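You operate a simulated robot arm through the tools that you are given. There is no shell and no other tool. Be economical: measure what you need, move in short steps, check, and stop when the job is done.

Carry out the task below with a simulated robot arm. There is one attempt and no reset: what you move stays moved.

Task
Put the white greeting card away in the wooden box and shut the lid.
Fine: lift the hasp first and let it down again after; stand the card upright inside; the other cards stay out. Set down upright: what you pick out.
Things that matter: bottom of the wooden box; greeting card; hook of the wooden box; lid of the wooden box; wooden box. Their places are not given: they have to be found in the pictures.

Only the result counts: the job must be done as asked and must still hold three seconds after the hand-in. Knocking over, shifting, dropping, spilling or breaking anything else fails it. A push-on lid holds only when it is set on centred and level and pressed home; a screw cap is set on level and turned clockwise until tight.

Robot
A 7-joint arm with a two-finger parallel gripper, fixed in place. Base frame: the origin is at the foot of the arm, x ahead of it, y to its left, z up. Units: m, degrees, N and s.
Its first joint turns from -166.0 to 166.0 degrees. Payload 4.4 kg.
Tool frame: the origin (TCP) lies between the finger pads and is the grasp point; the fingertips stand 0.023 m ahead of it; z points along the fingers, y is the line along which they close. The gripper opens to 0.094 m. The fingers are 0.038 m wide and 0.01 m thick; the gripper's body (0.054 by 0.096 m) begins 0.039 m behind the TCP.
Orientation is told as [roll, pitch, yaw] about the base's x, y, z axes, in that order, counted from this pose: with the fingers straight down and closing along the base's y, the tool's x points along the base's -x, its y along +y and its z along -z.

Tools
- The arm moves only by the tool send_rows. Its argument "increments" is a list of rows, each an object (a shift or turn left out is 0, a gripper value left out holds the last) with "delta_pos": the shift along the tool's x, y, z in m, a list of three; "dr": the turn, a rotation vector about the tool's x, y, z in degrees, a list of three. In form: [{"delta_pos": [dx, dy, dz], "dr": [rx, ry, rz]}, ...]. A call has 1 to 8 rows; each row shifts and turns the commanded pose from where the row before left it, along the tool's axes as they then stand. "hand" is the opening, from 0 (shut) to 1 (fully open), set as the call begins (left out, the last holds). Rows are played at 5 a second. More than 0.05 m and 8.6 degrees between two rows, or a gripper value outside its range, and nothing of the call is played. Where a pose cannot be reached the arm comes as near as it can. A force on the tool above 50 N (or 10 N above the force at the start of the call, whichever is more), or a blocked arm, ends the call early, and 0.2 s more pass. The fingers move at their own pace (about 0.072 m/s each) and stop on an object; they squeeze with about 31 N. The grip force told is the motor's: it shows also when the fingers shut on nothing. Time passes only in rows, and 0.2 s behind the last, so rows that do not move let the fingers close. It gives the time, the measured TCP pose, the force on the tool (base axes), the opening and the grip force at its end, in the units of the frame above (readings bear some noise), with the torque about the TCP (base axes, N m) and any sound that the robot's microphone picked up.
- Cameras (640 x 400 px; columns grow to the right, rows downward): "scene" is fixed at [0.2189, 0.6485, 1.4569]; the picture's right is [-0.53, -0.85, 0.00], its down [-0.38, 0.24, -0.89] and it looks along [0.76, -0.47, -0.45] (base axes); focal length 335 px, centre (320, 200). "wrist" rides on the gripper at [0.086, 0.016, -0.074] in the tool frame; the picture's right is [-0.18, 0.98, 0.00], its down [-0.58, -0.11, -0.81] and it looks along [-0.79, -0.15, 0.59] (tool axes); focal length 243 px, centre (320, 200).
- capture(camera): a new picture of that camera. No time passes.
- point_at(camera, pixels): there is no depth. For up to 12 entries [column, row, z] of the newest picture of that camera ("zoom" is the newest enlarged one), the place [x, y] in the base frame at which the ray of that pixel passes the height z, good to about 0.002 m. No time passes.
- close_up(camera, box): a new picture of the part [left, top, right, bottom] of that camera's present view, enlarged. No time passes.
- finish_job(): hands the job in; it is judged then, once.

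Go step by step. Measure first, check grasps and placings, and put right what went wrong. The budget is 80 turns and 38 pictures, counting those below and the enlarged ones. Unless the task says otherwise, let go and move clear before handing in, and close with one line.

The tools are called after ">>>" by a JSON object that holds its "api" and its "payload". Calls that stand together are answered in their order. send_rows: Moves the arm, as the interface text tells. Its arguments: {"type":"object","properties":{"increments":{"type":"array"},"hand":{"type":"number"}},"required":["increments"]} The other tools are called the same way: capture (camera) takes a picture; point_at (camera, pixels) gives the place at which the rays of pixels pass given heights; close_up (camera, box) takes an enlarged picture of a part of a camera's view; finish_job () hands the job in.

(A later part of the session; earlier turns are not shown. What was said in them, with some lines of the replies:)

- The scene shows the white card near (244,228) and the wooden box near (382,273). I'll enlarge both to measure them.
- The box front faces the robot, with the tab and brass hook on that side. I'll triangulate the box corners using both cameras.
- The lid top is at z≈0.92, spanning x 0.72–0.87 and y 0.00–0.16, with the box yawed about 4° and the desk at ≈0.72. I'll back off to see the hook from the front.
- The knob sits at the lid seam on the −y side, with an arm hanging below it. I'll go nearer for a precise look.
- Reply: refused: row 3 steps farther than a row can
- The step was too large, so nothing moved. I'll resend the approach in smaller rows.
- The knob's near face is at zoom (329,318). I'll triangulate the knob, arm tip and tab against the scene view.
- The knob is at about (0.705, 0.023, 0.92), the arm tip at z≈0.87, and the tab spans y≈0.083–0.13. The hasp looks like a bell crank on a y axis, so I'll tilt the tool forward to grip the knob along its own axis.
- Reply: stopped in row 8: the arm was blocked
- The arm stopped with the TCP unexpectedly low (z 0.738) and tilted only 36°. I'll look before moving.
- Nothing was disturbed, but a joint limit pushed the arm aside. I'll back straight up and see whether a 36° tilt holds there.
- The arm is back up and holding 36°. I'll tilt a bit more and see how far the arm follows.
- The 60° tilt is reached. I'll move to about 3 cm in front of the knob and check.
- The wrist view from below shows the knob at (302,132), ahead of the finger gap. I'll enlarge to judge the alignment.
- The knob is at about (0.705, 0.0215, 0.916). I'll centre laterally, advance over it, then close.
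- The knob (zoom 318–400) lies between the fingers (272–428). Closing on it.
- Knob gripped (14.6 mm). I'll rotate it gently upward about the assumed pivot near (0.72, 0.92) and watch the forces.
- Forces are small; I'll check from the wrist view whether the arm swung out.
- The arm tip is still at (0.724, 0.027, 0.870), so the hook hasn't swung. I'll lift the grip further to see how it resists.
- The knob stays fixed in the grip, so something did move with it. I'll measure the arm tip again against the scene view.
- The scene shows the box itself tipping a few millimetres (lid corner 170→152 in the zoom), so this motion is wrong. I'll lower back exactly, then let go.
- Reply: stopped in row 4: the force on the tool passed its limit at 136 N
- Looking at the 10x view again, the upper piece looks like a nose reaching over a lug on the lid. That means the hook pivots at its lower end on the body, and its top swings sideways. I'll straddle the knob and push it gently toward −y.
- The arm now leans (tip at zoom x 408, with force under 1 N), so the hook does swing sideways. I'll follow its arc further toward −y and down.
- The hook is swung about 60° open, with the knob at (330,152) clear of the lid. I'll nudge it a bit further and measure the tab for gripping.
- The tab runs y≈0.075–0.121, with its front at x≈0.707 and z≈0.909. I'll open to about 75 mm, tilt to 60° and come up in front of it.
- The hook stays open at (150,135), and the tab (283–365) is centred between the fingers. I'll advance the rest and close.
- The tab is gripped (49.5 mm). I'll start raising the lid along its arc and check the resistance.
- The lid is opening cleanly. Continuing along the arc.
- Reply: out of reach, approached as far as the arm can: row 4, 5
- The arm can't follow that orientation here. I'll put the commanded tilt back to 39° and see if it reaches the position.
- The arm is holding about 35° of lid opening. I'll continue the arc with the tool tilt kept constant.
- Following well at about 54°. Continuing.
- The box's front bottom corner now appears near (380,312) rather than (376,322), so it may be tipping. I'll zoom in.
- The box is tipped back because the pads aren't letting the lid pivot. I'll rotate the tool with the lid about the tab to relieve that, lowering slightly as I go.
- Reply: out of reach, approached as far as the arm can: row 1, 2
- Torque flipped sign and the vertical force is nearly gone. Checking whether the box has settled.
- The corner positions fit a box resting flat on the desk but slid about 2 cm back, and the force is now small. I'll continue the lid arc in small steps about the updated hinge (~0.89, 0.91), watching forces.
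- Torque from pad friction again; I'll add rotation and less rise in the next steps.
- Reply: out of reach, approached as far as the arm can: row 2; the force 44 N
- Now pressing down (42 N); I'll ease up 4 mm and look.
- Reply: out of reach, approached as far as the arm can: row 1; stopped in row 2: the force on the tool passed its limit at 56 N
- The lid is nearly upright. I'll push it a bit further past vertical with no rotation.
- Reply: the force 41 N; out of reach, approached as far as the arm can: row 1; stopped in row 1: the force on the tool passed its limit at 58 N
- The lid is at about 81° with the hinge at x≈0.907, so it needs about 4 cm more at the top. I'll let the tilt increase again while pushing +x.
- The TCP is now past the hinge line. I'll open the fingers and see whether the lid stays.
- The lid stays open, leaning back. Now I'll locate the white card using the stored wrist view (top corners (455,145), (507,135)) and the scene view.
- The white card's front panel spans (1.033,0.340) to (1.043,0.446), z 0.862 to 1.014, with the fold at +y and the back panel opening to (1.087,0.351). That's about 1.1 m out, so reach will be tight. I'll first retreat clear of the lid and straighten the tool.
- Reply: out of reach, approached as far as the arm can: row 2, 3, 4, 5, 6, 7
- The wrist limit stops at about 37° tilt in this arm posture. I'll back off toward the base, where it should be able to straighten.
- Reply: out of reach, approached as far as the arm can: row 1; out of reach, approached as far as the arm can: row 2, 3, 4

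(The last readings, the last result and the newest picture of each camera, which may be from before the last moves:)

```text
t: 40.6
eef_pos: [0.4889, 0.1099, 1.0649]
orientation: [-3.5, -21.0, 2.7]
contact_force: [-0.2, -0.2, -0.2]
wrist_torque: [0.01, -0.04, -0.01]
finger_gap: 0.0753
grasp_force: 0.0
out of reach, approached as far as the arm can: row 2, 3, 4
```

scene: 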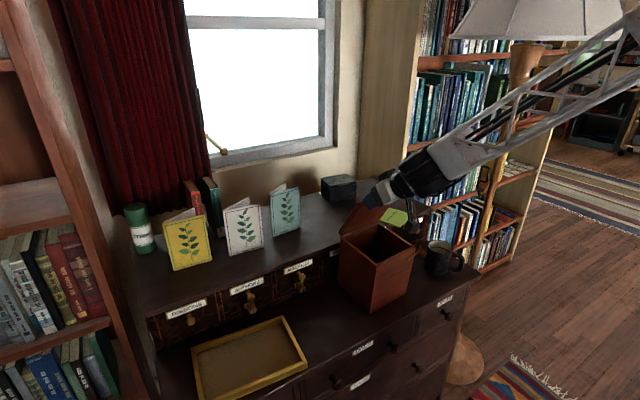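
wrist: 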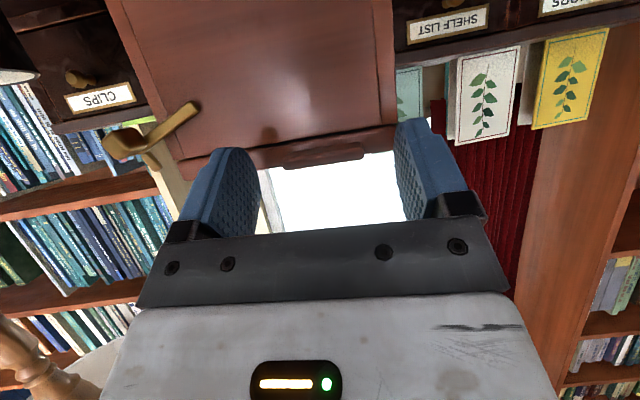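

The straighter poses are out of reach in this posture, but a 45° tilt is comfortable and gives more reach. I'll rise, tilt to 45°, and turn the tool to point along the card's panel (azimuth ~65°).

>>> {"api": "send_rows", "payload": {"hand": 0.43, "increments": [{"delta_pos": [-0.034, 0, -0.019], "dr": [0, -6, 0]}, {"delta_pos": [-0.034, 0, -0.019], "dr": [0, -6, 0]}, {"delta_pos": [-0.034, 0, -0.019], "dr": [0, -6, 0]}, {"delta_pos": [-0.034, 0, -0.019], "dr": [0, -6, 0]}, {"delta_pos": [-0.03, 0, -0.03]}, {}]}}

>>> {"api": "send_rows", "payload": {"increments": [{"dr": [-5.5, 0, -5.5]}, {"dr": [-5.5, 0, -5.5]}, {"dr": [-5.5, 0, -5.5]}, {"dr": [-5.5, 0, -5.5]}, {}]}}

```text
t: 42.0
eef_pos: [0.5698, 0.1228, 1.2393]
orientation: [-4.6, -45.0, 4.8]
contact_force: [-0.7, -0.1, -0.1]
wrist_torque: [0.03, 0.01, 0.01]
finger_gap: 0.0406
grasp_force: 0.0
```

```text
t: 43.2
eef_pos: [0.5705, 0.1224, 1.2395]
orientation: [-4.5, -44.6, 12.4]
contact_force: [0.3, 0.0, 0.4]
wrist_torque: [0.01, -0.02, 0.0]
finger_gap: 0.0405
grasp_force: 0.0
out of reach, approached as far as the arm can: row 2, 3, 4
```

Turning this way is limited to about 12°. I'll probe rotation about the tool's own axis the other way; the gripper is symmetric, so a half-turn is acceptable.

>>> {"api": "send_rows", "payload": {"increments": [{"dr": [0, 0, 8]}, {"dr": [0, 0, 8]}, {"dr": [0, 0, 8]}, {"dr": [0, 0, 8]}, {"dr": [0, 0, 8]}, {"dr": [0, 0, 8]}, {"dr": [0, 0, 8]}, {}]}}

```text
t: 45.0
eef_pos: [0.5675, 0.1218, 1.2409]
orientation: [37.7, -26.0, -54.7]
contact_force: [-0.2, 0.7, 0.8]
wrist_torque: [0.02, 0.0, 0.01]
finger_gap: 0.0404
grasp_force: 0.1
```

The roll is free that way. I'll test if this posture now allows the tool to swing down toward vertical.

>>> {"api": "send_rows", "payload": {"increments": [{"dr": [5, 3.35, 0]}, {"dr": [5, 3.35, 0]}, {"dr": [5, 3.35, 0]}, {"dr": [5, 3.35, 0]}, {"dr": [5, 3.35, 0]}, {"dr": [5, 3.35, 0]}, {"dr": [5, 3.35, 0]}, {}]}}

```text
t: 46.8
eef_pos: [0.5761, 0.1297, 1.1875]
orientation: [29.3, -22.6, -51.9]
contact_force: [-0.3, 0.7, -0.8]
wrist_torque: [0.01, 0.01, 0.01]
finger_gap: 0.0403
grasp_force: 0.1
out of reach, approached as far as the arm can: row 1, 2, 3, 4, 5, 6, 7
```

This arm posture seems to have flipped during my first tilt. I'll retrace that path in reverse to recover the original posture: roll back first, then return to (0.55, 0.02, 0.98).

>>> {"api": "send_rows", "payload": {"increments": [{"dr": [0, 0, -8]}, {"dr": [0, 0, -8]}, {"dr": [0, 0, -8]}, {"dr": [0, 0, -8]}, {"dr": [0, 0, -8]}, {"dr": [0, 0, -8]}, {"dr": [0, 0, -8]}, {}]}}

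```text
t: 48.6
eef_pos: [0.5749, 0.1291, 1.1871]
orientation: [-4.8, -36.2, 11.7]
contact_force: [-0.4, -0.1, 0.8]
wrist_torque: [0.0, -0.03, 0.01]
finger_gap: 0.0407
grasp_force: 0.0
```

>>> {"api": "send_rows", "payload": {"increments": [{"delta_pos": [0.024, -0.0175, 0.0258]}, {"delta_pos": [0.024, -0.0175, 0.0258]}, {"delta_pos": [0.024, -0.0175, 0.0258]}, {"delta_pos": [0.024, -0.0175, 0.0258]}, {"delta_pos": [0.024, -0.0175, 0.0258]}, {"delta_pos": [0.024, -0.0175, 0.0258], "dr": [0, 0, 0]}, {}]}}

>>> {"api": "send_rows", "payload": {"increments": [{"dr": [0, 6, 0]}, {"dr": [0, 6, 0]}, {"dr": [0, 6, 0]}, {"dr": [0, 6, 0]}, {"dr": [0, 6, 0]}, {"dr": [0, 6, 0]}, {}]}}

```text
t: 50.2
eef_pos: [0.5718, 0.0899, 1.12]
orientation: [-5.3, -36.2, 11.6]
contact_force: [0.0, 0.0, -0.5]
wrist_torque: [0.01, 0.01, 0.0]
finger_gap: 0.0403
grasp_force: 0.1
out of reach, approached as far as the arm can: row 3, 4, 5, 6
```

```text
t: 51.8
eef_pos: [0.5798, 0.0974, 1.0863]
orientation: [-5.9, -27.7, 10.6]
contact_force: [-0.6, -0.2, 0.0]
wrist_torque: [0.01, -0.05, -0.02]
finger_gap: 0.0403
grasp_force: 0.1
out of reach, approached as far as the arm can: row 1, 2, 3, 4, 5, 6
```

The azimuth of +11° is at the limit. I'll turn the azimuth back to about 0 and raise the tilt to 36°, then move down.

>>> {"api": "send_rows", "payload": {"increments": [{"dr": [2.8, -4, 5.3]}, {"dr": [2.8, -4, 5.3]}, {"delta_pos": [0.02, -0.03, 0.02]}, {"delta_pos": [0.02, -0.02, 0.02]}, {"delta_pos": [0.022, -0.02, 0.022]}, {"delta_pos": [0.022, 0, 0.022]}, {}]}}

>>> {"api": "send_rows", "payload": {"increments": [{"delta_pos": [0.0166, 0, 0.0368]}, {"delta_pos": [0.0166, 0, 0.0368]}, {"delta_pos": [0.0166, 0, 0.0368]}, {"delta_pos": [0.0166, 0, 0.0368]}, {}]}}

```text
t: 53.4
eef_pos: [0.556, 0.0211, 0.9712]
orientation: [-4.6, -36.3, -1.0]
contact_force: [-0.2, -0.2, -0.6]
wrist_torque: [0.02, -0.01, -0.03]
finger_gap: 0.0403
grasp_force: 0.1
```

```text
t: 54.6
eef_pos: [0.5902, 0.0111, 0.8142]
orientation: [-4.5, -36.3, -1.1]
contact_force: [-0.4, -0.3, -0.2]
wrist_torque: [0.01, 0.0, -0.02]
finger_gap: 0.0403
grasp_force: 0.1
```

Good, no limit hit at z 0.81. Now I'll reduce the tilt here.

>>> {"api": "send_rows", "payload": {"increments": [{"dr": [0, 6, 0]}, {"dr": [0, 6, 0]}, {"dr": [0, 6, 0]}, {"dr": [0, 6, 0]}, {"dr": [0, 6, 0]}, {"dr": [0, 6, 0]}, {}]}}

```text
t: 56.2
eef_pos: [0.5924, 0.0064, 0.8158]
orientation: [-5.1, -5.3, -3.8]
contact_force: [-1.2, 0.6, 0.3]
wrist_torque: [0.0, 0.05, 0.04]
finger_gap: 0.0401
grasp_force: 0.0
out of reach, approached as far as the arm can: row 4
```

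Tilt is down to 5° at low height. Rising to see if the upright tool is kept.

>>> {"api": "send_rows", "payload": {"increments": [{"delta_pos": [0.005, 0, -0.045], "dr": [5, 5, 0]}, {"delta_pos": [0.005, 0, -0.045]}, {"delta_pos": [0.005, 0, -0.045]}, {"delta_pos": [0.005, 0, -0.045]}, {"delta_pos": [0.005, 0, -0.045]}, {"delta_pos": [0, 0, -0.045]}, {}]}}

```text
t: 57.8
eef_pos: [0.5669, 0.0286, 0.944]
orientation: [-10.2, -0.5, -4.5]
contact_force: [-0.7, 0.7, -0.3]
wrist_torque: [0.02, 0.02, 0.0]
finger_gap: 0.0406
grasp_force: 0.1
out of reach, approached as far as the arm can: row 3, 4, 5, 6
```

Still the same posture. I'll instead go the other way round: tilt up well past the forearm line (~75°), then yaw toward the card's azimuth from there.

>>> {"api": "send_rows", "payload": {"increments": [{"dr": [-5, -6, 0]}, {"dr": [-5, -6, 0]}, {"dr": [0, -8.4, 0]}, {"dr": [0, -8.4, 0]}, {"dr": [0, -8.4, 0]}, {"dr": [0, -8.4, 0]}, {"dr": [0, -8.4, 0]}, {"dr": [0, -8.4, 0]}]}}

>>> {"api": "send_rows", "payload": {"increments": [{"dr": [0, -8.4, 0]}, {"dr": [0, -6, 0]}, {"dr": [-8, 0, -2]}, {"dr": [-8, 0, -2]}, {"dr": [-8, 0, -2]}, {"dr": [-8, 0, -2]}, {}]}}

```text
t: 59.6
eef_pos: [0.5581, 0.0279, 0.8873]
orientation: [-13.1, -50.8, 6.1]
contact_force: [0.4, 0.0, 1.9]
wrist_torque: [-0.01, 0.13, 0.0]
finger_gap: 0.0402
grasp_force: 0.1
out of reach, approached as far as the arm can: row 1, 2
```

```text
t: 61.2
eef_pos: [0.5594, 0.0279, 0.9124]
orientation: [-6.0, -65.2, 33.7]
contact_force: [0.0, -0.5, -0.6]
wrist_torque: [0.02, -0.01, -0.02]
finger_gap: 0.0405
grasp_force: 0.1
```

Yaw to 34° reached without hitting limits. Continuing.

>>> {"api": "send_rows", "payload": {"increments": [{"dr": [-7.25, 0, -3.4]}, {"dr": [-7.25, 0, -3.4]}, {"dr": [-7.25, 0, -3.4]}, {"dr": [-7.25, 0, -3.4]}, {}]}}

>>> {"api": "send_rows", "payload": {"increments": [{"dr": [0, 6, 0]}, {"dr": [0, 6, 0]}, {"dr": [0, 6, 0]}, {"dr": [0, 6, 0]}, {}]}}

```text
t: 62.4
eef_pos: [0.5606, 0.0277, 0.9121]
orientation: [-5.5, -63.8, 65.4]
contact_force: [-0.2, -0.1, -0.2]
wrist_torque: [0.0, 0.02, 0.0]
finger_gap: 0.0404
grasp_force: 0.0
```

```text
t: 63.6
eef_pos: [0.5607, 0.0282, 0.9133]
orientation: [-3.2, -39.8, 62.3]
contact_force: [-0.6, 0.7, 0.3]
wrist_torque: [0.02, 0.01, -0.02]
finger_gap: 0.0405
grasp_force: 0.0
```

The tool now points along azimuth 62° with 40° tilt and no limits hit. I'll rise above the lid height, then cross toward the card.

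>>> {"api": "send_rows", "payload": {"increments": [{"delta_pos": [-0.0307, -0.002, -0.0368]}, {"delta_pos": [-0.0307, -0.002, -0.0368]}, {"delta_pos": [-0.0307, -0.002, -0.0368]}, {"delta_pos": [-0.0307, -0.002, -0.0368]}, {"delta_pos": [-0.0307, -0.002, -0.0368]}, {"delta_pos": [-0.0307, -0.002, -0.0368]}, {"delta_pos": [-0.0307, -0.002, -0.0368]}, {}]}}

>>> {"api": "send_rows", "payload": {"increments": [{"delta_pos": [-0.0306, -0.0228, 0.0268]}, {"delta_pos": [-0.0306, -0.0228, 0.0268]}, {"delta_pos": [-0.0306, -0.0228, 0.0268]}, {"delta_pos": [-0.0306, -0.0228, 0.0268]}, {"delta_pos": [-0.0306, -0.0228, 0.0268]}, {"delta_pos": [-0.0306, -0.0228, 0.0268]}, {"delta_pos": [-0.0306, -0.0228, 0.0268]}, {}]}}

```text
t: 65.4
eef_pos: [0.5605, 0.0265, 1.2493]
orientation: [-3.0, -39.9, 62.4]
contact_force: [0.1, -0.9, 0.3]
wrist_torque: [0.01, 0.02, -0.01]
finger_gap: 0.0404
grasp_force: 0.0
```

```text
t: 67.2
eef_pos: [0.8396, 0.1966, 1.2496]
orientation: [-3.1, -39.9, 62.4]
contact_force: [0.5, 0.0, 0.6]
wrist_torque: [-0.01, 0.0, -0.01]
finger_gap: 0.0404
grasp_force: 0.1
```

Clear so far. Moving to a pre-grasp pose just short of the card's open end, then taking a wrist picture.

>>> {"api": "send_rows", "payload": {"increments": [{"delta_pos": [-0.0042, -0.0177, 0.0436]}, {"delta_pos": [-0.0042, -0.0177, 0.0436]}, {"delta_pos": [-0.0042, -0.0177, 0.0436]}, {"delta_pos": [-0.0042, -0.0177, 0.0436]}, {"delta_pos": [-0.0042, -0.0177, 0.0436]}, {}]}}

>>> {"api": "capture", "payload": {"camera": "wrist"}}

```text
t: 68.6
eef_pos: [0.9986, 0.2861, 1.0979]
orientation: [-3.2, -39.9, 62.4]
contact_force: [0.3, -0.3, -0.6]
wrist_torque: [0.02, 0.02, 0.01]
finger_gap: 0.0405
grasp_force: 0.1
```

```text
6 pictures are left
```

wrist: 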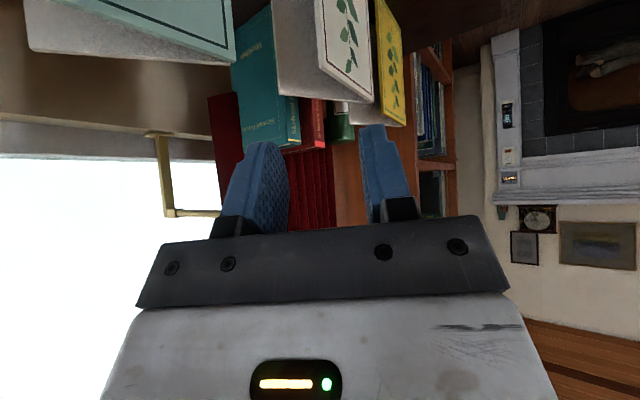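

White card's near edge top is at (318,95), centred between the fingers, with the back-panel edge at (278,95). I'll measure those and the teal corner (235,65).

>>> {"api": "point_at", "payload": {"camera": "wrist", "pixels": [[319, 95, 1.005], [319, 95, 1.013], [278, 96, 1.013], [372, 102, 1.005], [372, 102, 1.013], [235, 65, 1.005], [235, 65, 1.013], [30, 55, 1.013]]}}

```text
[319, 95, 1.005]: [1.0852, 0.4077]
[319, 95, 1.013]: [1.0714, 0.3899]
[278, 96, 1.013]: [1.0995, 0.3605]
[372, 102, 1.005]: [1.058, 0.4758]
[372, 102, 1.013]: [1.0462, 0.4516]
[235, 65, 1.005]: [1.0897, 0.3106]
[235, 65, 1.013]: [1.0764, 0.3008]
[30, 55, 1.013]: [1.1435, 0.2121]
```

>>> {"api": "point_at", "payload": {"camera": "wrist", "pixels": [[320, 68, 1.005], [320, 68, 1.013], [320, 72, 1.013], [318, 10, 0.93]]}}

```text
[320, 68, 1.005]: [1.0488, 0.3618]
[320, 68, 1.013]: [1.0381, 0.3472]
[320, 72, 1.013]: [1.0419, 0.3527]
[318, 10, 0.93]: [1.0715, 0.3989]
```

The near edge top is at (1.036, 0.345, 1.013), so the geometry agrees. I'll yaw 8° more to match the panel, then slide the open fingers over its near edge.

>>> {"api": "send_rows", "payload": {"increments": [{"delta_pos": [0, 0, 0], "dr": [-5.1, -0.3, -6.1]}, {"delta_pos": [-0.0043, -0.0018, 0]}, {"delta_pos": [0, 0, 0.035]}, {"delta_pos": [0, 0, 0.035]}, {"delta_pos": [0, 0, 0.025]}, {"delta_pos": [0, 0, 0.02]}, {"delta_pos": [0, 0, 0.0229]}, {}]}}

>>> {"api": "close_up", "payload": {"camera": "scene", "box": [190, 150, 350, 270]}}

```text
t: 70.4
eef_pos: [1.0378, 0.3669, 0.9947]
orientation: [-3.2, -40.0, 70.4]
contact_force: [0.8, 0.2, 0.2]
wrist_torque: [0.01, -0.01, -0.03]
finger_gap: 0.0404
grasp_force: 0.2
```

```text
3.33 times, centred on (270, 210) of scene
```

zoom: 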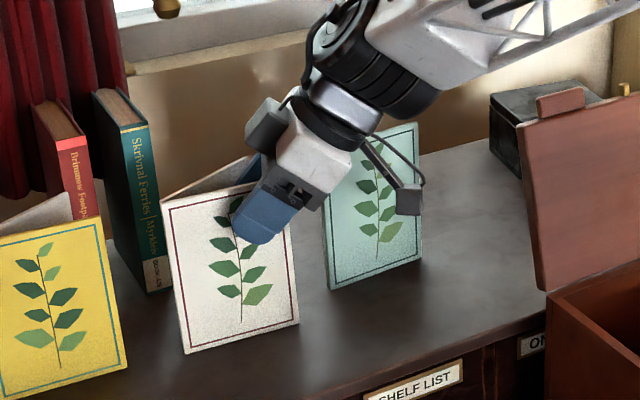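

One finger is in front of the white panel and the other inside the fold, and nothing is disturbed. Closing.

>>> {"api": "send_rows", "payload": {"hand": 0, "increments": [{}, {}, {}]}}

```text
t: 71.2
eef_pos: [1.0372, 0.367, 0.9965]
orientation: [-3.2, -39.9, 70.3]
contact_force: [-0.5, 0.2, 0.4]
wrist_torque: [-0.01, -0.02, 0.02]
finger_gap: 0.0029
grasp_force: 30.5
```

The card is gripped (2.9 mm). Lifting straight up, well above the lid height.

>>> {"api": "send_rows", "payload": {"increments": [{"delta_pos": [-0.0128, -0.0009, -0.0153]}, {"delta_pos": [-0.0288, -0.0019, -0.0345]}, {"delta_pos": [-0.0288, -0.0019, -0.0345]}, {"delta_pos": [-0.0288, -0.0019, -0.0345]}, {"delta_pos": [-0.0288, -0.0019, -0.0345]}, {"delta_pos": [-0.0288, -0.0019, -0.0345]}, {"delta_pos": [-0.0288, -0.0019, -0.0345]}, {}]}}

>>> {"api": "capture", "payload": {"camera": "scene"}}

```text
t: 73.0
eef_pos: [1.0396, 0.3675, 1.2866]
orientation: [-3.3, -39.9, 70.4]
contact_force: [0.2, -0.5, 0.0]
wrist_torque: [0.0, 0.03, 0.03]
finger_gap: 0.0029
grasp_force: 31.0
```

```text
4 pictures are left
```

scene: 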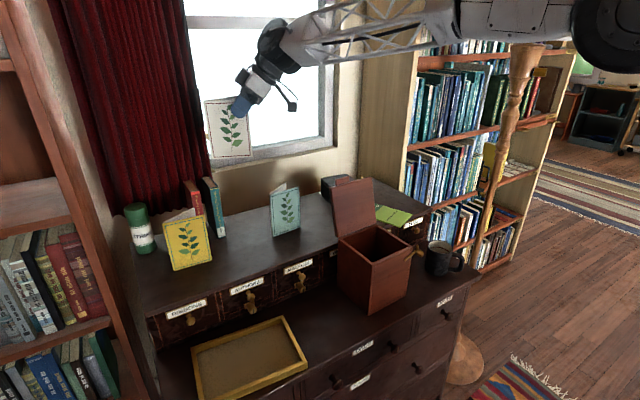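

The white card hangs upright in the grip and the other cards are undisturbed. I'll measure the box rim corners before moving over it.

>>> {"api": "point_at", "payload": {"camera": "scene", "pixels": [[373.4, 263.3, 0.905], [412.6, 247.6, 0.905], [338.9, 238.6, 0.905], [376.4, 225, 0.905], [369, 314, 0.722]]}}

```text
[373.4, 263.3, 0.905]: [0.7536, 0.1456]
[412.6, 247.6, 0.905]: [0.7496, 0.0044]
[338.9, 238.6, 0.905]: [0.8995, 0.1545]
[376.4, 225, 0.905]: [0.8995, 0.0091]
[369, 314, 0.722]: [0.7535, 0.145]
```

>>> {"api": "point_at", "payload": {"camera": "scene", "pixels": [[211, 168, 1.152], [250, 155, 1.152], [205, 101, 1.304], [238, 97, 1.304]]}}

```text
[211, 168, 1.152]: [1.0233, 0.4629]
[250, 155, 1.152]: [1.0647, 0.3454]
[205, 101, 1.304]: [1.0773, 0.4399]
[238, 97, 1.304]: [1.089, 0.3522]
```

The panel is aligned with the tool to within a few degrees. The box centre is about (0.825, 0.078). Moving the card over the box at height.

>>> {"api": "send_rows", "payload": {"increments": [{"delta_pos": [0.0317, 0.0108, -0.0271]}, {"delta_pos": [0.0317, 0.0108, -0.0271]}, {"delta_pos": [0.0317, 0.0108, -0.0271]}, {"delta_pos": [0.0317, 0.0108, -0.0271]}, {"delta_pos": [0.0317, 0.0108, -0.0271]}, {"delta_pos": [0.0317, 0.0108, -0.0271]}, {"delta_pos": [0.0317, 0.0108, -0.0271]}, {"delta_pos": [0.0317, 0.0108, -0.0271]}]}}

>>> {"api": "send_rows", "payload": {"increments": [{"delta_pos": [0.0317, 0.0108, -0.0271]}, {}]}}

```text
t: 74.8
eef_pos: [0.835, 0.0888, 1.2848]
orientation: [-3.0, -39.9, 70.3]
contact_force: [0.9, -0.4, -0.4]
wrist_torque: [0.04, 0.0, 0.01]
finger_gap: 0.0032
grasp_force: 31.2
```

```text
t: 75.4
eef_pos: [0.8099, 0.0535, 1.2864]
orientation: [-3.2, -39.9, 70.4]
contact_force: [0.2, -0.3, -0.8]
wrist_torque: [-0.01, 0.01, -0.01]
finger_gap: 0.0033
grasp_force: 31.1
```

Lowering until the card's bottom is just above the rim, then checking.

>>> {"api": "send_rows", "payload": {"increments": [{"delta_pos": [0.029, 0.002, 0.0347]}, {"delta_pos": [0.029, 0.002, 0.0347]}, {"delta_pos": [0.029, 0.002, 0.0347]}, {"delta_pos": [0.029, 0.002, 0.0347]}, {"delta_pos": [0.029, 0.002, 0.0347]}, {}]}}

>>> {"api": "close_up", "payload": {"camera": "scene", "box": [320, 170, 450, 280]}}

```text
t: 76.8
eef_pos: [0.807, 0.0568, 1.059]
orientation: [-3.2, -39.9, 70.4]
contact_force: [0.1, -0.5, -1.4]
wrist_torque: [0.02, 0.01, 0.01]
finger_gap: 0.0032
grasp_force: 31.2
```

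```text
3.64 times, centred on (385, 225) of scene
```

zoom: 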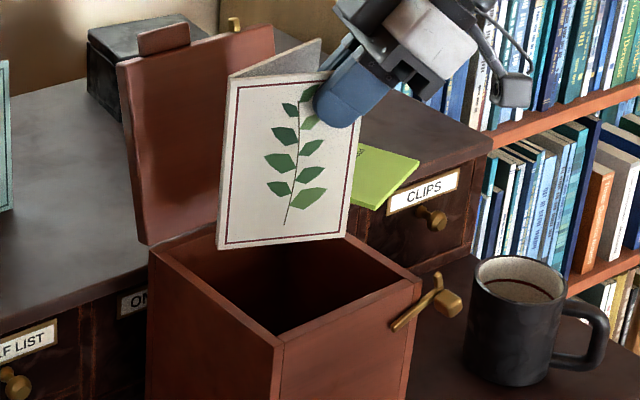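

>>> {"api": "point_at", "payload": {"camera": "zoom", "pixels": [[218, 249, 0.923], [345, 236, 0.923], [278, 340, 0.905], [420, 282, 0.905], [150, 248, 0.905], [284, 330, 0.905], [405, 278, 0.905], [170, 250, 0.905], [335, 232, 0.905]]}}

```text
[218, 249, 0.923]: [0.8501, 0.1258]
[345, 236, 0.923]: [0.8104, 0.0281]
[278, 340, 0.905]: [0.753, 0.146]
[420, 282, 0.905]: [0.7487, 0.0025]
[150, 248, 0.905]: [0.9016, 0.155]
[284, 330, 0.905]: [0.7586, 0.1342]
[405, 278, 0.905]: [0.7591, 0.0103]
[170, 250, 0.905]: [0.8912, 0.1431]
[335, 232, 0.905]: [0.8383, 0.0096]
```

Card footprint F(0.850,0.126), E(0.810,0.028) lies well inside the inner walls (x 0.759–0.891, y 0.010–0.138). Lowering into the box as far as the gripper body allows.

>>> {"api": "send_rows", "payload": {"increments": [{"delta_pos": [0.0288, 0.0019, 0.0345]}, {"delta_pos": [0.0288, 0.0019, 0.0345]}, {"delta_pos": [0.0288, 0.0019, 0.0345]}, {"delta_pos": [0.0077, 0.0005, 0.0092]}, {"delta_pos": [0.0051, 0.0003, 0.0061]}, {}]}}

```text
t: 78.2
eef_pos: [0.8078, 0.0552, 0.9032]
orientation: [-3.2, -39.9, 70.4]
contact_force: [-0.5, 0.3, -0.2]
wrist_torque: [0.0, 0.01, -0.01]
finger_gap: 0.0029
grasp_force: 31.4
```

No contact. Releasing with a small opening so the card drops the last ~3 cm, then withdrawing along the tool axis.

>>> {"api": "send_rows", "payload": {"hand": 0.25, "increments": [{}, {}, {}]}}

>>> {"api": "send_rows", "payload": {"increments": [{"delta_pos": [0, 0, -0.03]}, {"delta_pos": [0, 0, -0.04]}, {"delta_pos": [0, 0, -0.045]}, {"delta_pos": [0, 0, -0.045]}, {"delta_pos": [0, 0, -0.045]}, {}]}}

>>> {"api": "close_up", "payload": {"camera": "scene", "box": [320, 170, 450, 330]}}

```text
t: 79.0
eef_pos: [0.8079, 0.055, 0.905]
orientation: [-3.2, -39.9, 70.4]
contact_force: [-0.1, 0.0, 0.7]
wrist_torque: [-0.01, 0.01, 0.01]
finger_gap: 0.0233
grasp_force: 0.1
```

```text
t: 80.4
eef_pos: [0.7535, -0.0637, 1.0619]
orientation: [-3.0, -39.9, 70.5]
contact_force: [-0.6, 0.5, -0.2]
wrist_torque: [-0.01, -0.01, -0.01]
finger_gap: 0.0235
grasp_force: 0.0
```

```text
2.50 times, centred on (385, 250) of scene
```

zoom: 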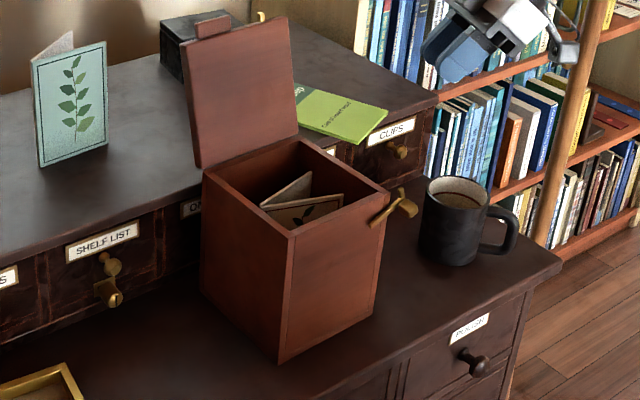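

The card stands upright in the box. I'll shut the lid by reaching behind it with closed fingers and easing it forward; the knob's place is read from the same picture first.

>>> {"api": "point_at", "payload": {"camera": "zoom", "pixels": [[409, 206, 0.87], [409, 206, 0.88], [409, 206, 0.89], [375, 224, 0.87], [375, 224, 0.88], [400, 190, 0.89], [400, 190, 0.9]]}}

>>> {"api": "send_rows", "payload": {"hand": 0, "increments": [{"delta_pos": [-0.0235, -0.0016, -0.0281]}, {"delta_pos": [-0.0235, -0.0016, -0.0281]}, {"delta_pos": [-0.0235, -0.0016, -0.0281]}, {}]}}

>>> {"api": "send_rows", "payload": {"increments": [{"delta_pos": [-0.0209, -0.0311, 0.0192]}, {"delta_pos": [-0.0209, -0.0311, 0.0192]}, {"delta_pos": [-0.0209, -0.0311, 0.0192]}, {"delta_pos": [-0.0209, -0.0311, 0.0192]}, {"delta_pos": [-0.0209, -0.0311, 0.0192]}, {"delta_pos": [-0.0209, -0.0311, 0.0192]}, {"delta_pos": [-0.0209, -0.0311, 0.0192]}, {}]}}

>>> {"api": "send_rows", "payload": {"increments": [{"delta_pos": [0.0267, 0.0018, 0.032]}, {"delta_pos": [0.0267, 0.0018, 0.032]}, {"delta_pos": [0.0267, 0.0018, 0.032]}, {}]}}

>>> {"api": "send_rows", "payload": {"increments": [{"delta_pos": [0.0063, 0.0225, -0.0065]}, {"delta_pos": [0.0063, 0.0225, -0.0065]}, {"delta_pos": [0.0063, 0.0225, -0.0065]}, {"delta_pos": [0.0063, 0.0225, -0.0065]}, {"delta_pos": [0.0063, 0.0225, -0.0065]}, {"delta_pos": [0.0063, 0.0225, -0.0065]}, {"delta_pos": [0.0063, 0.0225, -0.0065]}, {}]}}

```text
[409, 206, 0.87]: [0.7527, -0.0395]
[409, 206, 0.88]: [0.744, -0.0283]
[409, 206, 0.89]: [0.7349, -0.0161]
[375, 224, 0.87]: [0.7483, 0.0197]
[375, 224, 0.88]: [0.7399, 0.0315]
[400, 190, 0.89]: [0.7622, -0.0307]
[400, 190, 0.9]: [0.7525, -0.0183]
```

```text
t: 81.4
eef_pos: [0.7548, -0.0637, 1.1723]
orientation: [-3.2, -39.9, 70.4]
contact_force: [0.1, 0.3, 0.1]
wrist_torque: [-0.02, -0.02, 0.0]
finger_gap: 0.0001
grasp_force: 30.9
```

```text
t: 83.2
eef_pos: [1.0307, 0.0388, 1.1718]
orientation: [-3.2, -39.9, 70.4]
contact_force: [0.2, 0.4, -0.8]
wrist_torque: [0.0, -0.02, -0.01]
finger_gap: 0.0001
grasp_force: 30.8
```

```text
t: 84.2
eef_pos: [1.0304, 0.0403, 1.047]
orientation: [-3.0, -40.0, 70.4]
contact_force: [-0.2, -0.1, 0.7]
wrist_torque: [0.0, -0.01, -0.01]
finger_gap: 0.0002
grasp_force: 31.1
```

```text
t: 86.0
eef_pos: [0.8597, 0.036, 1.0459]
orientation: [-3.2, -39.9, 70.4]
contact_force: [0.6, -0.5, -0.5]
wrist_torque: [0.0, -0.01, -0.01]
finger_gap: 0.0
grasp_force: 31.5
```

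The lid has left the finger with almost no force. I'll sweep over to make sure it's down, take a picture, and move to a pre-pose beside the hook.

>>> {"api": "send_rows", "payload": {"increments": [{"delta_pos": [0.0175, 0.0267, 0.0048]}, {"delta_pos": [0.0175, 0.0267, 0.0048]}, {"delta_pos": [0.0175, 0.0267, 0.0048]}, {"delta_pos": [0.0175, 0.0267, 0.0048]}, {"delta_pos": [0.0175, 0.0267, 0.0048]}, {}]}}

>>> {"api": "send_rows", "payload": {"increments": [{"delta_pos": [-0.0192, -0.0013, -0.023]}, {"delta_pos": [-0.0192, -0.0013, -0.023]}, {"delta_pos": [0.042, -0.0052, -0.009]}, {"delta_pos": [0.042, -0.0052, -0.009]}, {"delta_pos": [0.042, -0.0052, -0.009]}, {"delta_pos": [0.042, -0.0052, -0.009]}, {}]}}

>>> {"api": "close_up", "payload": {"camera": "scene", "box": [325, 205, 445, 325]}}

```text
t: 87.4
eef_pos: [0.7206, 0.0389, 0.9662]
orientation: [-3.2, -39.8, 70.4]
contact_force: [0.2, 0.4, 0.4]
wrist_torque: [0.03, 0.02, 0.04]
finger_gap: 0.0
grasp_force: 30.9
```

```text
t: 89.0
eef_pos: [0.6849, -0.1101, 0.9466]
orientation: [-3.2, -39.9, 70.5]
contact_force: [-0.4, -0.7, -0.8]
wrist_torque: [-0.02, 0.04, 0.03]
finger_gap: 0.0
grasp_force: 30.7
```

```text
3.33 times, centred on (385, 265) of scene
5 turns are left
```

zoom: 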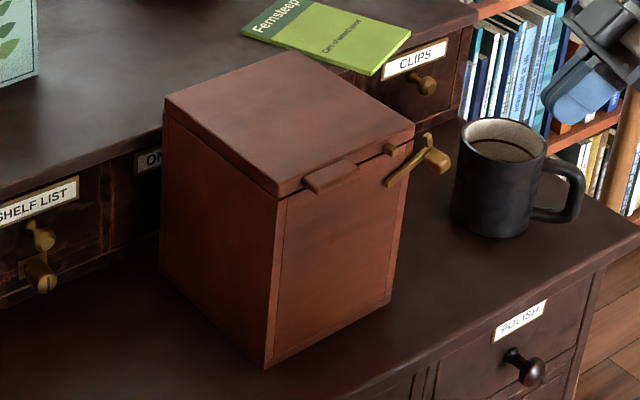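

The lid is shut and the hook still lies open to the side, knob at zoom (435,162). I'll bring the closed fingers in beneath the knob and swing it up and over along its arc until it seats.

>>> {"api": "send_rows", "payload": {"increments": [{"delta_pos": [0.0035, -0.0012, 0.0348]}, {"delta_pos": [0.0035, -0.0012, 0.0348]}, {"delta_pos": [0.0035, -0.0012, 0.0348]}, {}]}}

>>> {"api": "send_rows", "payload": {"increments": [{"delta_pos": [-0.015, 0, 0]}, {"delta_pos": [-0.0101, 0.0009, -0.0067]}, {"delta_pos": [-0.0112, 0.002, -0.004]}, {"delta_pos": [-0.0116, 0.003, -0.0011]}, {"delta_pos": [-0.0114, 0.0038, 0.002]}, {"delta_pos": [-0.009, 0.0037, 0.004]}, {"delta_pos": [-0.0032, 0.0015, 0.0022]}, {}]}}

>>> {"api": "send_rows", "payload": {"increments": [{"delta_pos": [-0.0015, 0.0007, 0.0011]}, {"delta_pos": [-0.0015, 0.0007, 0.0011]}, {}]}}

```text
t: 90.0
eef_pos: [0.7161, -0.057, 0.8592]
orientation: [-3.2, -39.8, 70.4]
contact_force: [0.0, 0.0, 0.7]
wrist_torque: [0.01, 0.03, -0.01]
finger_gap: 0.0001
grasp_force: 31.1
```

```text
t: 91.8
eef_pos: [0.7188, -0.0042, 0.9083]
orientation: [-3.1, -39.9, 70.3]
contact_force: [-2.1, -2.6, -2.6]
wrist_torque: [-0.08, 0.04, 0.03]
finger_gap: 0.0002
grasp_force: 30.3
```

```text
t: 92.6
eef_pos: [0.7191, 0.0006, 0.9089]
orientation: [-3.2, -39.8, 70.3]
contact_force: [-2.3, -3.8, -1.5]
wrist_torque: [-0.03, 0.01, 0.05]
finger_gap: 0.0
grasp_force: 31.3
4 turns are left
```

A light, steady contact force shows the knob was carried along. I'll nudge 3 mm more, withdraw, and use the last picture to check.

>>> {"api": "send_rows", "payload": {"increments": [{"delta_pos": [-0.0015, 0.0007, 0.0011]}, {"delta_pos": [-0.0012, 0.0006, 0.0009]}, {}]}}

>>> {"api": "send_rows", "payload": {"increments": [{"delta_pos": [0.02, 0, 0]}, {"delta_pos": [0.02, -0.005, -0.02]}, {"delta_pos": [0, 0, -0.045]}, {"delta_pos": [0, 0, -0.045]}, {"delta_pos": [0, 0, -0.045]}, {}]}}

>>> {"api": "close_up", "payload": {"camera": "scene", "box": [365, 215, 445, 295]}}

```text
t: 93.4
eef_pos: [0.719, 0.0043, 0.9083]
orientation: [-3.2, -39.8, 70.4]
contact_force: [-3.3, -3.4, -3.7]
wrist_torque: [-0.07, 0.01, 0.12]
finger_gap: 0.0001
grasp_force: 31.2
```

```text
t: 94.8
eef_pos: [0.6715, -0.118, 1.0021]
orientation: [-3.1, -39.9, 70.3]
contact_force: [-0.2, -0.2, -0.5]
wrist_torque: [-0.02, 0.0, 0.03]
finger_gap: 0.0
grasp_force: 30.5
```

```text
5.00 times, centred on (405, 255) of scene
3 turns are left
```

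zoom: 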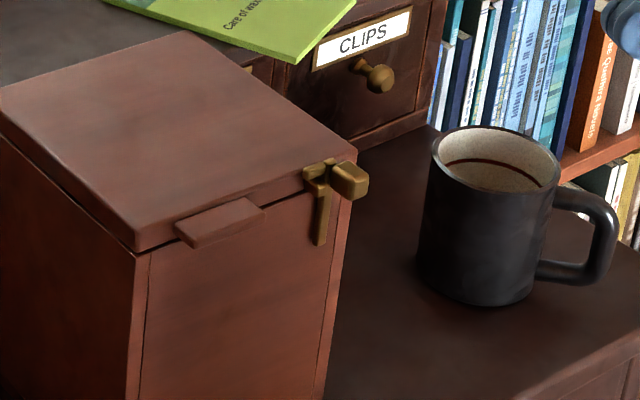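

The last picture shows the lid shut and the hook upright, with its nose over the catch. The knob is at (350,180) and the arm tip at (320,243), the same offset as at the start. The arm is clear, so I'm handing in.

>>> {"api": "finish_job", "payload": {}}

```text
The job is handed in.
```

The white card is standing upright in the wooden box, the lid is shut and the hasp is back down over its catch. The other cards stayed out. While I was opening the lid, the box tipped briefly and slid about 2 cm back, and it now rests flat there.
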